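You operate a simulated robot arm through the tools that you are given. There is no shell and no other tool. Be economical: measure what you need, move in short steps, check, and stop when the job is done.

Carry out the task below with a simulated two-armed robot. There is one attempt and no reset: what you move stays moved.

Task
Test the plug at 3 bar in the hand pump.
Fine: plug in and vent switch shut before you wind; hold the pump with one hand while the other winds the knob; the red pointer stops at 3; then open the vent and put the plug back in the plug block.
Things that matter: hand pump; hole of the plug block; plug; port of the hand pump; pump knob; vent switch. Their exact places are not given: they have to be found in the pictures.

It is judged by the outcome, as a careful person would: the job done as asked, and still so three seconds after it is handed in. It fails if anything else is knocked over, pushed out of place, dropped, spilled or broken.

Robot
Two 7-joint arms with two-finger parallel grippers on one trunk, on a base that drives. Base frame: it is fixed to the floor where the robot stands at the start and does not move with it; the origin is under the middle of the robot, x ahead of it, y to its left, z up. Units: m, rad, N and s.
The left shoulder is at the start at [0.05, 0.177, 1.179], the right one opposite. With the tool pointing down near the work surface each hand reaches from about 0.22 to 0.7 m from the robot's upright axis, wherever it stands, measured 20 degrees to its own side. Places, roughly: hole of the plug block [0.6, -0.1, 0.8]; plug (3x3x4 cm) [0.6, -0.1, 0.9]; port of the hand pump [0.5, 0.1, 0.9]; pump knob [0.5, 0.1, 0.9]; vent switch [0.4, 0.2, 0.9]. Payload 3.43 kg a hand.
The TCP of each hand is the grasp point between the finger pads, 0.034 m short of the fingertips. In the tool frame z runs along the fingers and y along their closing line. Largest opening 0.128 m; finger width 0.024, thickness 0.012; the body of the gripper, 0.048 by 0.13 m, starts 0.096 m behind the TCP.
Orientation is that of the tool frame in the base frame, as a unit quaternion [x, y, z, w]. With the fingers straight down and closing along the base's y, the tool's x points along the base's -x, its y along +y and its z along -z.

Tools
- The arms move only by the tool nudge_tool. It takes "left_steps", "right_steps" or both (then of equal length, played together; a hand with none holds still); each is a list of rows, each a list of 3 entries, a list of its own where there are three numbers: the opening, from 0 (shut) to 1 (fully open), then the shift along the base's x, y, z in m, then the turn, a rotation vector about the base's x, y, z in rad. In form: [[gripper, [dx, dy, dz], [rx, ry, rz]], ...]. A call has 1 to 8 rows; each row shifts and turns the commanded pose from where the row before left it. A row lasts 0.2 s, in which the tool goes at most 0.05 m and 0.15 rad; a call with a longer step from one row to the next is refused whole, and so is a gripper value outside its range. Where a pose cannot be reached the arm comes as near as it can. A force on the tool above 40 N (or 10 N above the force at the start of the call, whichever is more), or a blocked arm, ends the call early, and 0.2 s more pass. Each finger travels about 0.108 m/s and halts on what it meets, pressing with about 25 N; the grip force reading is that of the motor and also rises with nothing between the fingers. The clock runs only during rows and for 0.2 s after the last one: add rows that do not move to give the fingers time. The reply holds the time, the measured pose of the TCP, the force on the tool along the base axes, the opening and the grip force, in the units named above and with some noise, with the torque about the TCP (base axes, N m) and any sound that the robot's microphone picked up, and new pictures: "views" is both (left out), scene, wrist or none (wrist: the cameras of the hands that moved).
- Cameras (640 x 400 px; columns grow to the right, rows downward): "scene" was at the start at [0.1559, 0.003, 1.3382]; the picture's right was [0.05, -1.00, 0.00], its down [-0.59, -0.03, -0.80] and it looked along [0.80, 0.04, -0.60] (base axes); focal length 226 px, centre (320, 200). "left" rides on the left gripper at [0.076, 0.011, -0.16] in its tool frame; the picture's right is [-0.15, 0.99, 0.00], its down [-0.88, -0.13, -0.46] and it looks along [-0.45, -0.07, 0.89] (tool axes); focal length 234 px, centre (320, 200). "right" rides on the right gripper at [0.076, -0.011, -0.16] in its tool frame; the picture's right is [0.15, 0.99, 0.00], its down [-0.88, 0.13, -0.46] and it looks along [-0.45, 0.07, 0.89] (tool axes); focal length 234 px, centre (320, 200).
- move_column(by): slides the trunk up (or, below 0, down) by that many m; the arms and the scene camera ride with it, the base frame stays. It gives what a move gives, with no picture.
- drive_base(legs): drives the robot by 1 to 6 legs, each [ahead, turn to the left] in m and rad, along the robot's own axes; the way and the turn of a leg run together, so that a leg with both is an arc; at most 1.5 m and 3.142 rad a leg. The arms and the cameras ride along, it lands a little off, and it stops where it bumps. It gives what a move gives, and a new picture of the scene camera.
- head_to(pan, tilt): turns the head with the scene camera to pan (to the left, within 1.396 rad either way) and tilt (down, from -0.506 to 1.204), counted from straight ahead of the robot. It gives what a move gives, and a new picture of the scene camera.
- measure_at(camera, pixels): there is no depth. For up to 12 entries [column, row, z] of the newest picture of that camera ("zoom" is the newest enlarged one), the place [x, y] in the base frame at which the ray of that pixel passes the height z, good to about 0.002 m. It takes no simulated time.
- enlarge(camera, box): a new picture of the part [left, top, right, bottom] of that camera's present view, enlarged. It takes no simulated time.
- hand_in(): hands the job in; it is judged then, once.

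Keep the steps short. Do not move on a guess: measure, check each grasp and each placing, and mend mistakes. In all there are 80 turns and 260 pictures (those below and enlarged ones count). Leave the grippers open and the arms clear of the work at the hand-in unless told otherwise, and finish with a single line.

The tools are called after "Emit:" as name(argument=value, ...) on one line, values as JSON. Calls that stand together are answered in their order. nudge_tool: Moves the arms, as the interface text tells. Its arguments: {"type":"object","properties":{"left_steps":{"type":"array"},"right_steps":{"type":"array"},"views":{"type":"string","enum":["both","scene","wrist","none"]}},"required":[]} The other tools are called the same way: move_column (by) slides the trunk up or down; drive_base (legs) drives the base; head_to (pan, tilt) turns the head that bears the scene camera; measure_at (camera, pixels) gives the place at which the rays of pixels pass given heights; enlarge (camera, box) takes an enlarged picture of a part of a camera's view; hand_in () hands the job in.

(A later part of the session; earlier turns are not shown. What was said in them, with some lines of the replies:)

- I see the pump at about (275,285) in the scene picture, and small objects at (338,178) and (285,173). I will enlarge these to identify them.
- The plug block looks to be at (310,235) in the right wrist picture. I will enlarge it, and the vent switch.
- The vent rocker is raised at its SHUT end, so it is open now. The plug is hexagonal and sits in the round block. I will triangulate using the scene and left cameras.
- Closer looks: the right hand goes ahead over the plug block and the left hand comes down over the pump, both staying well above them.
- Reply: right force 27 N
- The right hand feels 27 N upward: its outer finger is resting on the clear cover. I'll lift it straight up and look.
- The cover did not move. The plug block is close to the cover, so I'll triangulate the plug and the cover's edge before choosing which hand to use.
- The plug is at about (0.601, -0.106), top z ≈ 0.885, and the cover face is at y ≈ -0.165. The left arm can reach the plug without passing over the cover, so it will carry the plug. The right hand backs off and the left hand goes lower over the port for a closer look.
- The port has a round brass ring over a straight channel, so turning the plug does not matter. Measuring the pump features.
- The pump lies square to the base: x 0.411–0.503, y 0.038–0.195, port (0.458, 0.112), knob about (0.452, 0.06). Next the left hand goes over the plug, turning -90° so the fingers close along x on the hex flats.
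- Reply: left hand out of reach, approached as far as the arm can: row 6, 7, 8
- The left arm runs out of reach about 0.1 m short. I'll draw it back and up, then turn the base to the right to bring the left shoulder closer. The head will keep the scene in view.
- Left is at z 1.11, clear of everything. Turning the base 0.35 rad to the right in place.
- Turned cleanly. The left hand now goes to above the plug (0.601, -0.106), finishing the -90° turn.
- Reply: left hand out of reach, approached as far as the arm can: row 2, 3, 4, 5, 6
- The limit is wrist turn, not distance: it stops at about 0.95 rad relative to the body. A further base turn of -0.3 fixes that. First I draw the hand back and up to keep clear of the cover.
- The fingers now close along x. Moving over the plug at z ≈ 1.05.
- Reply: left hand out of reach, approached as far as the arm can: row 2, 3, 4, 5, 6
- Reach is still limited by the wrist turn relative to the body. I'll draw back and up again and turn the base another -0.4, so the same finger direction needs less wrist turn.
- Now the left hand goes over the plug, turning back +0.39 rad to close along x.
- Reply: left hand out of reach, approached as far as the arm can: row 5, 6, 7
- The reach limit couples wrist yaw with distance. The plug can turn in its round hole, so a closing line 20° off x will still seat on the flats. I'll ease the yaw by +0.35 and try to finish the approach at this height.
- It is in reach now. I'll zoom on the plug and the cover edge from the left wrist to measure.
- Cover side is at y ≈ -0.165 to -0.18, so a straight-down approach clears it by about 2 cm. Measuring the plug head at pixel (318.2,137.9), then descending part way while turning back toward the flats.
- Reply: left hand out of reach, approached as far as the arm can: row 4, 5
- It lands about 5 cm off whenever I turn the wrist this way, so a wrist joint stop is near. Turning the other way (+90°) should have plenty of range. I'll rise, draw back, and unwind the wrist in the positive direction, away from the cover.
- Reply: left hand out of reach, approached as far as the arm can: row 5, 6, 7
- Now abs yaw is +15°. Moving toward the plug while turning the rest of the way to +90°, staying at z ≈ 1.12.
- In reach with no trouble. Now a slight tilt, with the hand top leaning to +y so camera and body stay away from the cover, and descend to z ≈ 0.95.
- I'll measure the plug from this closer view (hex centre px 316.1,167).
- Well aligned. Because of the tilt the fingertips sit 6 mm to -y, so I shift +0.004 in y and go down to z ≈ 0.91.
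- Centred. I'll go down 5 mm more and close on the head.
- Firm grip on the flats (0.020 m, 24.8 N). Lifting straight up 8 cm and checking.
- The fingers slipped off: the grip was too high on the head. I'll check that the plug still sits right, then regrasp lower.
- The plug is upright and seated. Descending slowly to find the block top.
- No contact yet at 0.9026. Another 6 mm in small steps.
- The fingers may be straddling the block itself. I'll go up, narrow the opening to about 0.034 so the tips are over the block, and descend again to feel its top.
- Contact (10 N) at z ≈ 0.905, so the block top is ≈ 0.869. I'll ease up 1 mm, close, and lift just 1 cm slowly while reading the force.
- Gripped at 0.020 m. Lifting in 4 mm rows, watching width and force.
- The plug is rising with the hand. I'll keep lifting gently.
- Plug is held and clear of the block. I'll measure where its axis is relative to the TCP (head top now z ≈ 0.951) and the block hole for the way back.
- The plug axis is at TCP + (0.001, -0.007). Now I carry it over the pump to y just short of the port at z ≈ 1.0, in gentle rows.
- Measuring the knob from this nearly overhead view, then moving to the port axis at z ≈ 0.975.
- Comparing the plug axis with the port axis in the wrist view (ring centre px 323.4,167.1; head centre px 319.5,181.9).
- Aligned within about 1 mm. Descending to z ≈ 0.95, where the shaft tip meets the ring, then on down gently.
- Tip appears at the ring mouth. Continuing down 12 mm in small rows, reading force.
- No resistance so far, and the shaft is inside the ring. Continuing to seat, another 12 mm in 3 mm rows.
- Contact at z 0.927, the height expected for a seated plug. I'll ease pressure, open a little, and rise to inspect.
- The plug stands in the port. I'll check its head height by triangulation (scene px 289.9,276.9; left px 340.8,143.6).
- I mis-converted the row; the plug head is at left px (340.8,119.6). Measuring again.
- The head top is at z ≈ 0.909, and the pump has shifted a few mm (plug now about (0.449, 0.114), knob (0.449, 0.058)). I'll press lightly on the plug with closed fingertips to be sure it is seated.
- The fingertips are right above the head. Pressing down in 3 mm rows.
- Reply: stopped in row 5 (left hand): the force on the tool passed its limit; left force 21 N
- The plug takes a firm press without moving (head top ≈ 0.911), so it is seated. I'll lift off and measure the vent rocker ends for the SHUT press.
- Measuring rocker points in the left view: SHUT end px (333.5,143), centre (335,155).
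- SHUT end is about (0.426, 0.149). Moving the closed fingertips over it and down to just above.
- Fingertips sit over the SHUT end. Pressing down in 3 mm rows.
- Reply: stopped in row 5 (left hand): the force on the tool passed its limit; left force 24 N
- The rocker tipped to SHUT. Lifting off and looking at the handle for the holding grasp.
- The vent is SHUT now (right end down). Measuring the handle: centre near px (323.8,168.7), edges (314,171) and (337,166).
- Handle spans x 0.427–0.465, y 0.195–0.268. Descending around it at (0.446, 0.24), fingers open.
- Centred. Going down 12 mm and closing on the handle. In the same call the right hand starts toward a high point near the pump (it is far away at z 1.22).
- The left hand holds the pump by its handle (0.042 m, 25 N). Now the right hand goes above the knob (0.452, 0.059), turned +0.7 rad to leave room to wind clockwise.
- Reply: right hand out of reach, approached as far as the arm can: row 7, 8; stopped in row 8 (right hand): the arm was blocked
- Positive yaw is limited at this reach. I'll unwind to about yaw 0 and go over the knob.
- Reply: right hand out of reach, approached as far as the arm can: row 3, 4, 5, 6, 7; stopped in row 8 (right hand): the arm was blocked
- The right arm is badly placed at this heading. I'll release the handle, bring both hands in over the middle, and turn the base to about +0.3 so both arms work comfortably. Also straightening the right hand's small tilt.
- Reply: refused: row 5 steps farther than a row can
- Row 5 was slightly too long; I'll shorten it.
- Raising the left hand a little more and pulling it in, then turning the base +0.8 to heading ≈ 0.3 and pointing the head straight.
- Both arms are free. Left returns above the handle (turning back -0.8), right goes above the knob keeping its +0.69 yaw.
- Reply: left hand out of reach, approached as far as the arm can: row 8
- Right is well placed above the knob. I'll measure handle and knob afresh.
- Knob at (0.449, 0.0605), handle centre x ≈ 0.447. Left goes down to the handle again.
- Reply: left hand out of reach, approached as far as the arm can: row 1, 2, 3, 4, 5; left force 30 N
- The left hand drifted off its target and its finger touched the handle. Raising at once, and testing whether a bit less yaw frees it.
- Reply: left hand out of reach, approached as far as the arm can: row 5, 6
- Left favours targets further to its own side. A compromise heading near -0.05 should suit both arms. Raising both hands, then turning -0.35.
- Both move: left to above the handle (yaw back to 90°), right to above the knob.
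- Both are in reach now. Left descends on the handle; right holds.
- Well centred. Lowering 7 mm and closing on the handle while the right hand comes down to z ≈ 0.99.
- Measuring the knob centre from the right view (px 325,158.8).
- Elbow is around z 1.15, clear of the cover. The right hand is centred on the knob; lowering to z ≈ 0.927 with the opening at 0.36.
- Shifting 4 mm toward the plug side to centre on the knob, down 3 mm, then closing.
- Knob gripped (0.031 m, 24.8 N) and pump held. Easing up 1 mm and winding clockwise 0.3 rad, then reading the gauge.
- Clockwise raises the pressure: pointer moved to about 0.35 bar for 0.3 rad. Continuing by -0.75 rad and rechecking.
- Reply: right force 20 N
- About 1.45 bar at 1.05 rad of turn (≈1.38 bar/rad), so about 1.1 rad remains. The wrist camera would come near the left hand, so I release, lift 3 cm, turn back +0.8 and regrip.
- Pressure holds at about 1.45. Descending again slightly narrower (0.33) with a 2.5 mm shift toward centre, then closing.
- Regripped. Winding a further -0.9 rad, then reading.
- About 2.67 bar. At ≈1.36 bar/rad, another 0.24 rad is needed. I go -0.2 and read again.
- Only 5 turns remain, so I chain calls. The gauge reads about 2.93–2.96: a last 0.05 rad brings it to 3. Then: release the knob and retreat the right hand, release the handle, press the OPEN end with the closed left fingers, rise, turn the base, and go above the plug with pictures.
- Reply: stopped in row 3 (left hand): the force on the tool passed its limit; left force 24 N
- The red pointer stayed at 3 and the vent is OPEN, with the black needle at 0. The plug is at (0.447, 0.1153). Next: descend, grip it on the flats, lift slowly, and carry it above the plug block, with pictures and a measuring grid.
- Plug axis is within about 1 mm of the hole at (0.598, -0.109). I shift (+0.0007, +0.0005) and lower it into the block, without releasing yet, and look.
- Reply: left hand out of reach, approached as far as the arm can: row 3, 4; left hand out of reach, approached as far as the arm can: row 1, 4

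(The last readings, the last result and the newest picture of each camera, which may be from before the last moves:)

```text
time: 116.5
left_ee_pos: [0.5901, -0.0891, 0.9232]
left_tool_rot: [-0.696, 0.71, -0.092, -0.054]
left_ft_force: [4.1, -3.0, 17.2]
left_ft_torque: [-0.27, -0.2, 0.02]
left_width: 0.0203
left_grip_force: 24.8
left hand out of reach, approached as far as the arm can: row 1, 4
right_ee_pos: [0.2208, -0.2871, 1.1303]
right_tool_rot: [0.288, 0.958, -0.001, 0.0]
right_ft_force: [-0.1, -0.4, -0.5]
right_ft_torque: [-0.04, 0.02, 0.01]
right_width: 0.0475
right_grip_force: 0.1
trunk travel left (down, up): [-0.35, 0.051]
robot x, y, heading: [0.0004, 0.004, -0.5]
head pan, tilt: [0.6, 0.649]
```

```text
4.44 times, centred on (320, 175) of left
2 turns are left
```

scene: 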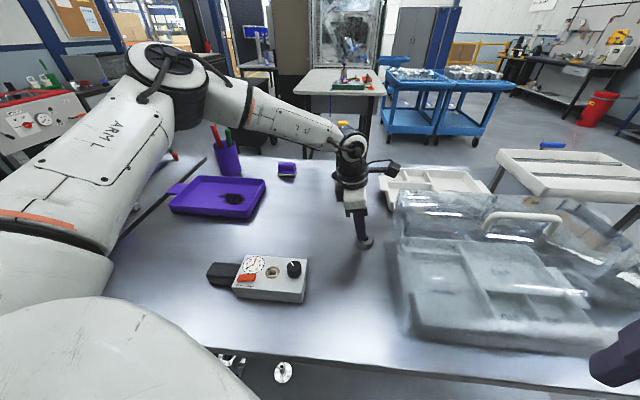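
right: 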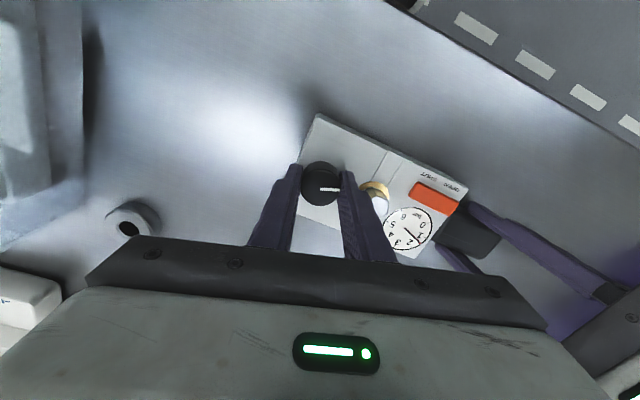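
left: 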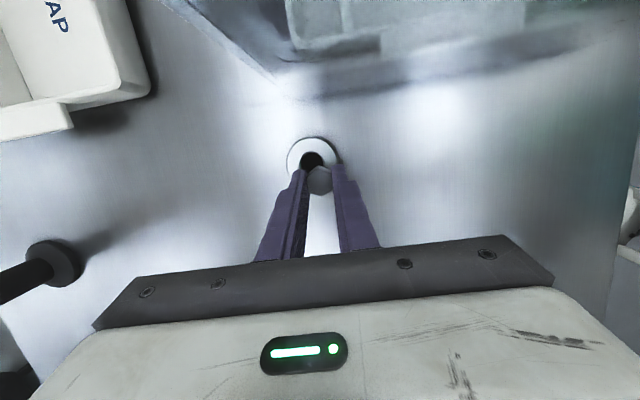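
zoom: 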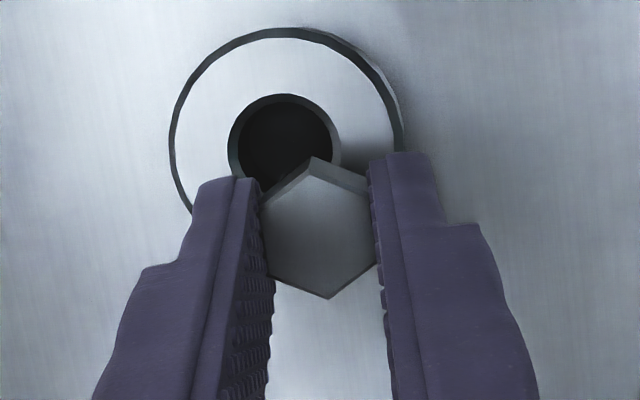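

The arm posture ran out of reach while descending, so the plug rests beside the hole, still held. I lift, draw back, turn the base -0.25 to bring the shoulder closer, return above the hole and test the descent to z ≈ 0.945, with measurements.

Emit:
nudge_tool(left_steps=[[0, [0, 0, 0.02], [0, 0, 0]], [0, [0, 0, 0.03], [0, 0, 0]], [0, [0, 0, 0.04], [0, 0, 0]], [0, [0, 0, 0.04], [0, 0, 0]], [0, [-0.02, 0.032, 0], [0, 0, 0]], [0, [-0.02, 0.032, 0], [0, 0, 0]], [0, [-0.02, 0.033, 0], [0, 0, 0]], [0, [-0.02, 0.033, 0], [0, 0, 0]]], views="none")

Emit:
nudge_tool(left_steps=[[0, [-0.015, 0.03, 0], [0, 0, 0]], [0, [0, 0, 0], [0, 0, 0]]], views="none")

Emit:
drive_base(legs=[[0, -0.25]])

Emit:
nudge_tool(left_steps=[[0, [0.025, -0.009, 0], [0, 0, 0]], [0, [0.025, -0.009, 0], [0, 0, 0]], [0, [0.025, -0.009, 0], [0, 0, 0]], [0, [0.025, -0.009, 0], [0, 0, 0]], [0, [0, 0, -0.03], [0, 0, 0]], [0, [0, 0, -0.03], [0, 0, 0]], [0, [0, 0, -0.02], [0, 0, 0]], [0, [0, 0, 0], [0, 0, 0]]], views="none")

Emit:
nudge_tool(left_steps=[[0, [0, 0, -0.01], [0, 0, 0]], [0, [0, 0, -0.008], [0, 0, 0]], [0, [0, 0, 0], [0, 0, 0]]], views="both")

Emit:
enlarge(camera="left", box=[260, 130, 380, 220])

Emit:
measure_at(camera="left", pixels=[[310, 160, 0.869], [330, 160, 0.869], [320, 150, 0.869], [320, 170, 0.869], [319.5, 181.5, 0.925], [300, 160, 0.869], [340, 160, 0.869], [320, 180, 0.869]])

Emit:
head_to(pan=0.7, tilt=0.65)

Emit:
enlarge(camera="scene", box=[260, 170, 420, 290])

```text
time: 118.3
left_ee_pos: [0.5099, 0.0393, 1.0494]
left_tool_rot: [-0.696, 0.71, -0.088, -0.055]
left_ft_force: [0.0, 0.1, -1.0]
left_ft_torque: [-0.01, -0.03, -0.02]
left_width: 0.0201
left_grip_force: 25.0
right_ee_pos: [0.222, -0.2858, 1.1297]
right_tool_rot: [0.288, 0.958, -0.002, 0.0]
right_ft_force: [0.5, 0.3, -0.2]
right_ft_torque: [-0.02, -0.01, -0.02]
right_width: 0.0475
right_grip_force: 0.2
trunk travel left (down, up): [-0.35, 0.051]
robot x, y, heading: [-0.0016, -0.0002, -0.502]
head pan, tilt: [0.6, 0.649]
```

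```text
time: 118.9
left_ee_pos: [0.4967, 0.0707, 1.0506]
left_tool_rot: [-0.697, 0.71, -0.087, -0.055]
left_ft_force: [0.1, -1.0, -0.8]
left_ft_torque: [-0.01, 0.0, 0.04]
left_width: 0.02
left_grip_force: 24.7
right_ee_pos: [0.2232, -0.287, 1.1283]
right_tool_rot: [0.287, 0.958, -0.001, 0.0]
right_ft_force: [0.2, 0.3, -1.7]
right_ft_torque: [0.0, 0.02, -0.02]
right_width: 0.0476
right_grip_force: 0.0
trunk travel left (down, up): [-0.35, 0.051]
robot x, y, heading: [0.0037, -0.002, -0.498]
head pan, tilt: [0.6, 0.649]
```

```text
time: 120.2
left_ee_pos: [0.4987, -0.0516, 1.05]
left_tool_rot: [-0.605, 0.79, -0.08, -0.065]
left_ft_force: [0.1, 0.2, -0.5]
left_ft_torque: [0.07, 0.01, 0.01]
left_width: 0.0202
left_grip_force: 24.7
right_ee_pos: [0.1449, -0.3318, 1.1294]
right_tool_rot: [0.402, 0.915, -0.001, 0.0]
right_ft_force: [-0.4, 0.9, -0.2]
right_ft_torque: [0.0, 0.0, -0.02]
right_width: 0.0474
right_grip_force: 0.1
trunk travel left (down, up): [-0.35, 0.051]
robot x, y, heading: [0.0004, 0.001, -0.747]
head pan, tilt: [0.6, 0.649]
```

scene: 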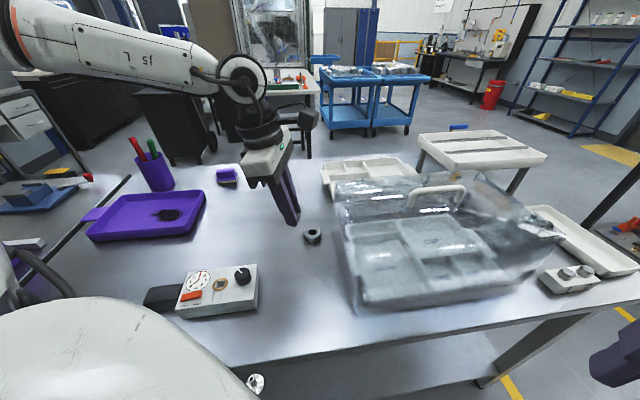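

```text
time: 122.0
left_ee_pos: [0.5983, -0.0866, 0.9718]
left_tool_rot: [-0.605, 0.79, -0.08, -0.066]
left_ft_force: [0.5, 0.7, -1.3]
left_ft_torque: [0.01, -0.03, -0.03]
left_width: 0.0203
left_grip_force: 25.6
right_ee_pos: [0.1458, -0.3314, 1.1294]
right_tool_rot: [0.401, 0.916, -0.002, 0.0]
right_ft_force: [0.0, -0.4, 0.1]
right_ft_torque: [0.03, 0.02, 0.03]
right_width: 0.0473
right_grip_force: 0.0
trunk travel left (down, up): [-0.35, 0.051]
robot x, y, heading: [0.0004, 0.0013, -0.746]
head pan, tilt: [0.6, 0.649]
```

```text
time: 122.8
left_ee_pos: [0.5983, -0.0873, 0.9527]
left_tool_rot: [-0.606, 0.789, -0.08, -0.065]
left_ft_force: [0.3, 0.7, 0.3]
left_ft_torque: [0.0, -0.02, -0.03]
left_width: 0.02
left_grip_force: 25.4
right_ee_pos: [0.1458, -0.3315, 1.1302]
right_tool_rot: [0.402, 0.916, -0.001, -0.001]
right_ft_force: [-0.6, -0.1, 0.4]
right_ft_torque: [0.0, 0.0, -0.02]
right_width: 0.0474
right_grip_force: 0.0
trunk travel left (down, up): [-0.35, 0.051]
robot x, y, heading: [-0.0015, 0.0015, -0.744]
head pan, tilt: [0.6, 0.649]
```

scene: 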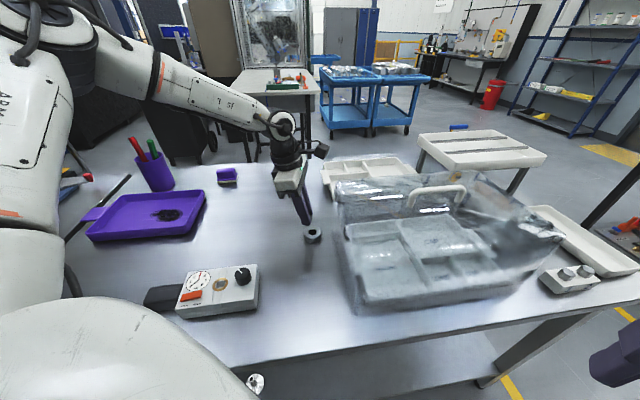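
left: 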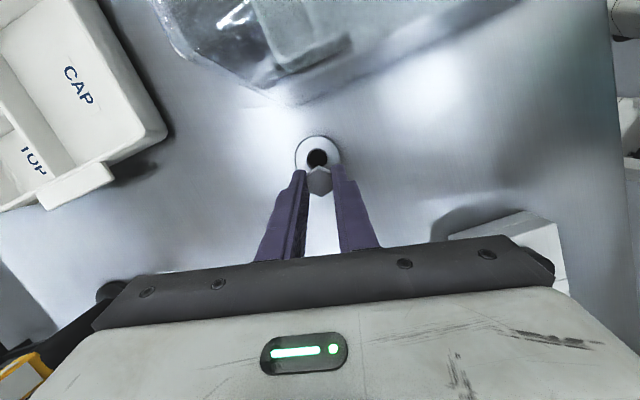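

```text
4.44 times, centred on (320, 175) of left
```

zoom: 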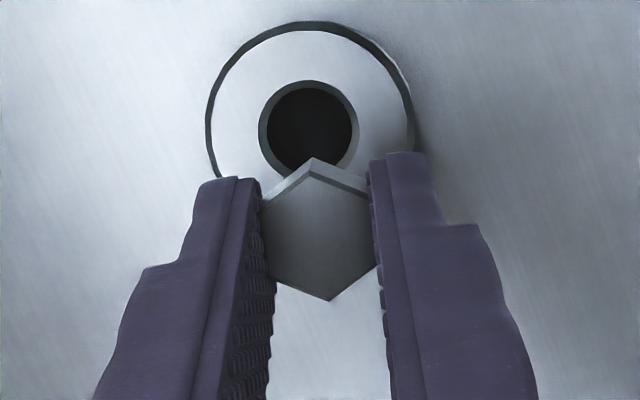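

```text
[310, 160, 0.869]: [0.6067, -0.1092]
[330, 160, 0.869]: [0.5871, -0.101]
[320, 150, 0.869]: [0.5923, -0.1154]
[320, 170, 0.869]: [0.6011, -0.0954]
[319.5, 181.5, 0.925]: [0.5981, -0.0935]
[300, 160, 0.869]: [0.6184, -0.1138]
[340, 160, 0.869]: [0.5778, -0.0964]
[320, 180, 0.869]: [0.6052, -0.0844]
```

```text
time: 123.5
left_ee_pos: [0.5984, -0.0873, 0.9524]
left_tool_rot: [-0.605, 0.79, -0.081, -0.065]
left_ft_force: [0.4, 0.6, -1.0]
left_ft_torque: [0.01, -0.01, 0.02]
left_width: 0.0204
left_grip_force: 25.2
right_ee_pos: [0.1467, -0.3317, 1.1289]
right_tool_rot: [0.401, 0.916, -0.001, 0.0]
right_ft_force: [0.2, -1.0, -0.4]
right_ft_torque: [0.0, 0.03, 0.01]
right_width: 0.0474
right_grip_force: 0.0
trunk travel left (down, up): [-0.35, 0.051]
robot x, y, heading: [-0.0017, -0.0014, -0.746]
head pan, tilt: [0.7, 0.649]
```

scene: 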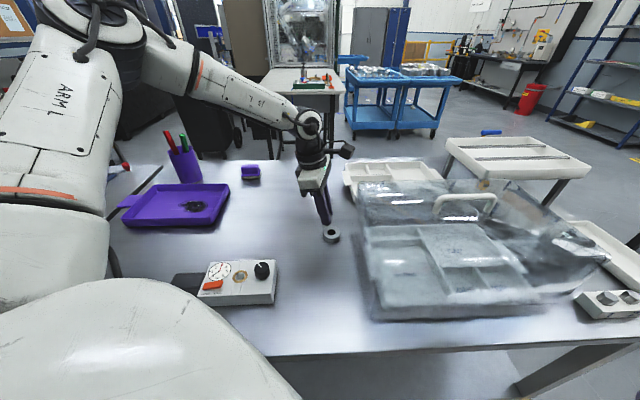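

```text
3.33 times, centred on (340, 230) of scene
1 turns are left
```

zoom: 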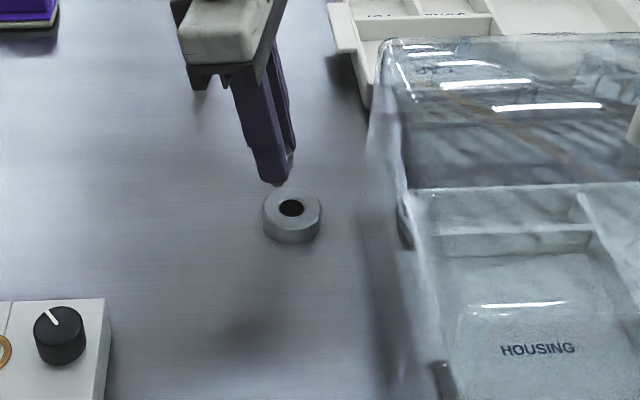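

Reach is fine now. In the wrist view the hole is at (0.5989, -0.1073) and the plug axis at (0.597, -0.095). I shift (+0.0017, -0.0127), lower the plug into the block, release, rise clear, open both grippers and hand in.

Emit:
nudge_tool(left_steps=[[0, [0.001, -0.007, 0], [0, 0, 0]], [0, [0.0007, -0.0057, 0], [0, 0, 0]], [0, [0, 0, 0], [0, 0, 0]], [0, [0, 0, -0.008], [0, 0, 0]], [0, [0, 0, -0.008], [0, 0, 0]], [0, [0, 0, -0.006], [0, 0, 0]], [0, [0, 0, 0], [0, 0, 0]]], views="none")

Emit:
nudge_tool(left_steps=[[0, [0, 0, -0.005], [0, 0, 0]], [0, [0, 0, -0.005], [0, 0, 0]], [0, [0, 0, -0.004], [0, 0, 0]], [0, [0, 0, -0.003], [0, 0, 0]], [0, [0, 0, -0.002], [0, 0, 0]], [0, [0, 0, 0], [0, 0, 0]]], views="none")

Emit:
nudge_tool(left_steps=[[0.2, [0, 0, 0], [0, 0, 0]], [0.35, [0, 0, 0], [0, 0, 0]], [0.35, [0, 0, 0], [0, 0, 0]], [0.35, [0, 0, 0.015], [0, 0, 0]], [0.35, [0, 0, 0.03], [0, 0, 0]], [0.35, [0, 0, 0.04], [0, 0, 0]], [0.35, [-0.01, 0.02, 0.04], [0, 0, 0]], [0.5, [-0.02, 0.03, 0.03], [0, 0, 0]]], views="none")

Emit:
nudge_tool(left_steps=[[0.8, [-0.02, 0.03, 0.02], [0, 0, 0]], [1, [-0.02, 0.03, 0.02], [0, 0, 0]], [1, [0, 0, 0], [0, 0, 0]], [1, [0, 0, 0], [0, 0, 0]], [1, [0, 0, 0], [0, 0, 0]]], right_steps=[[0.6, [0, 0, 0], [0, 0, 0]], [0.8, [0, 0, 0], [0, 0, 0]], [1, [0, 0, 0], [0, 0, 0]], [1, [0, 0, 0], [0, 0, 0]], [1, [0, 0, 0], [0, 0, 0]]], views="scene")

Emit:
hand_in()

```text
time: 125.0
left_ee_pos: [0.6006, -0.1008, 0.9305]
left_tool_rot: [-0.604, 0.79, -0.079, -0.064]
left_ft_force: [0.8, 0.3, -0.6]
left_ft_torque: [0.0, 0.0, -0.01]
left_width: 0.02
left_grip_force: 24.8
right_ee_pos: [0.1459, -0.33, 1.1288]
right_tool_rot: [0.402, 0.916, -0.001, -0.001]
right_ft_force: [0.0, -1.1, 0.1]
right_ft_torque: [0.04, 0.01, -0.03]
right_width: 0.0471
right_grip_force: 0.0
trunk travel left (down, up): [-0.35, 0.051]
robot x, y, heading: [-0.0004, 0.0044, -0.748]
head pan, tilt: [0.7, 0.649]
```

```text
time: 126.5
left_ee_pos: [0.6002, -0.1021, 0.9122]
left_tool_rot: [-0.605, 0.789, -0.079, -0.066]
left_ft_force: [-0.3, -0.3, -0.3]
left_ft_torque: [-0.02, 0.01, 0.0]
left_width: 0.0201
left_grip_force: 25.0
right_ee_pos: [0.1445, -0.3306, 1.1293]
right_tool_rot: [0.402, 0.916, -0.001, 0.0]
right_ft_force: [-0.5, 0.3, -0.4]
right_ft_torque: [-0.02, -0.02, -0.02]
right_width: 0.0475
right_grip_force: 0.1
trunk travel left (down, up): [-0.35, 0.051]
robot x, y, heading: [0.0012, 0.0001, -0.749]
head pan, tilt: [0.7, 0.649]
```

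```text
time: 128.2
left_ee_pos: [0.5706, -0.0502, 1.0686]
left_tool_rot: [-0.605, 0.79, -0.081, -0.065]
left_ft_force: [-0.4, 0.9, 0.3]
left_ft_torque: [-0.02, 0.0, 0.02]
left_width: 0.064
left_grip_force: 0.0
right_ee_pos: [0.1459, -0.3309, 1.1299]
right_tool_rot: [0.402, 0.916, -0.002, 0.0]
right_ft_force: [0.1, 0.1, 1.5]
right_ft_torque: [0.02, -0.02, -0.02]
right_width: 0.0473
right_grip_force: 0.1
trunk travel left (down, up): [-0.35, 0.051]
robot x, y, heading: [-0.0013, 0.0029, -0.746]
head pan, tilt: [0.7, 0.649]
```

```text
time: 129.4
left_ee_pos: [0.5302, 0.0094, 1.1084]
left_tool_rot: [-0.605, 0.79, -0.08, -0.065]
left_ft_force: [-0.7, -0.3, 0.5]
left_ft_torque: [0.01, 0.04, 0.0]
left_width: 0.1282
left_grip_force: 0.1
right_ee_pos: [0.1466, -0.3313, 1.1298]
right_tool_rot: [0.402, 0.916, -0.001, -0.001]
right_ft_force: [0.3, 0.0, -0.4]
right_ft_torque: [0.01, -0.01, -0.04]
right_width: 0.1279
right_grip_force: 0.1
trunk travel left (down, up): [-0.35, 0.051]
robot x, y, heading: [0.0026, -0.0005, -0.747]
head pan, tilt: [0.7, 0.649]
```

scene: 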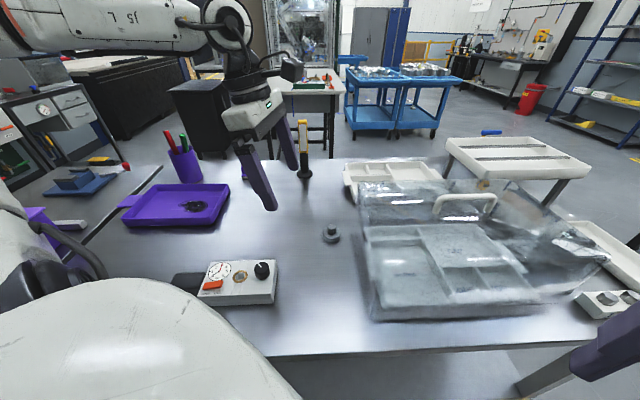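

```text
The job is handed in.
```

The plug was tested in the pump, held by its handle; the red pointer stopped at 3 bar, the vent is open, and the plug is back in its block (judged from the last wide picture only), though the pump shifted a few millimetres and a finger briefly pressed on the clear cover, which showed no movement.
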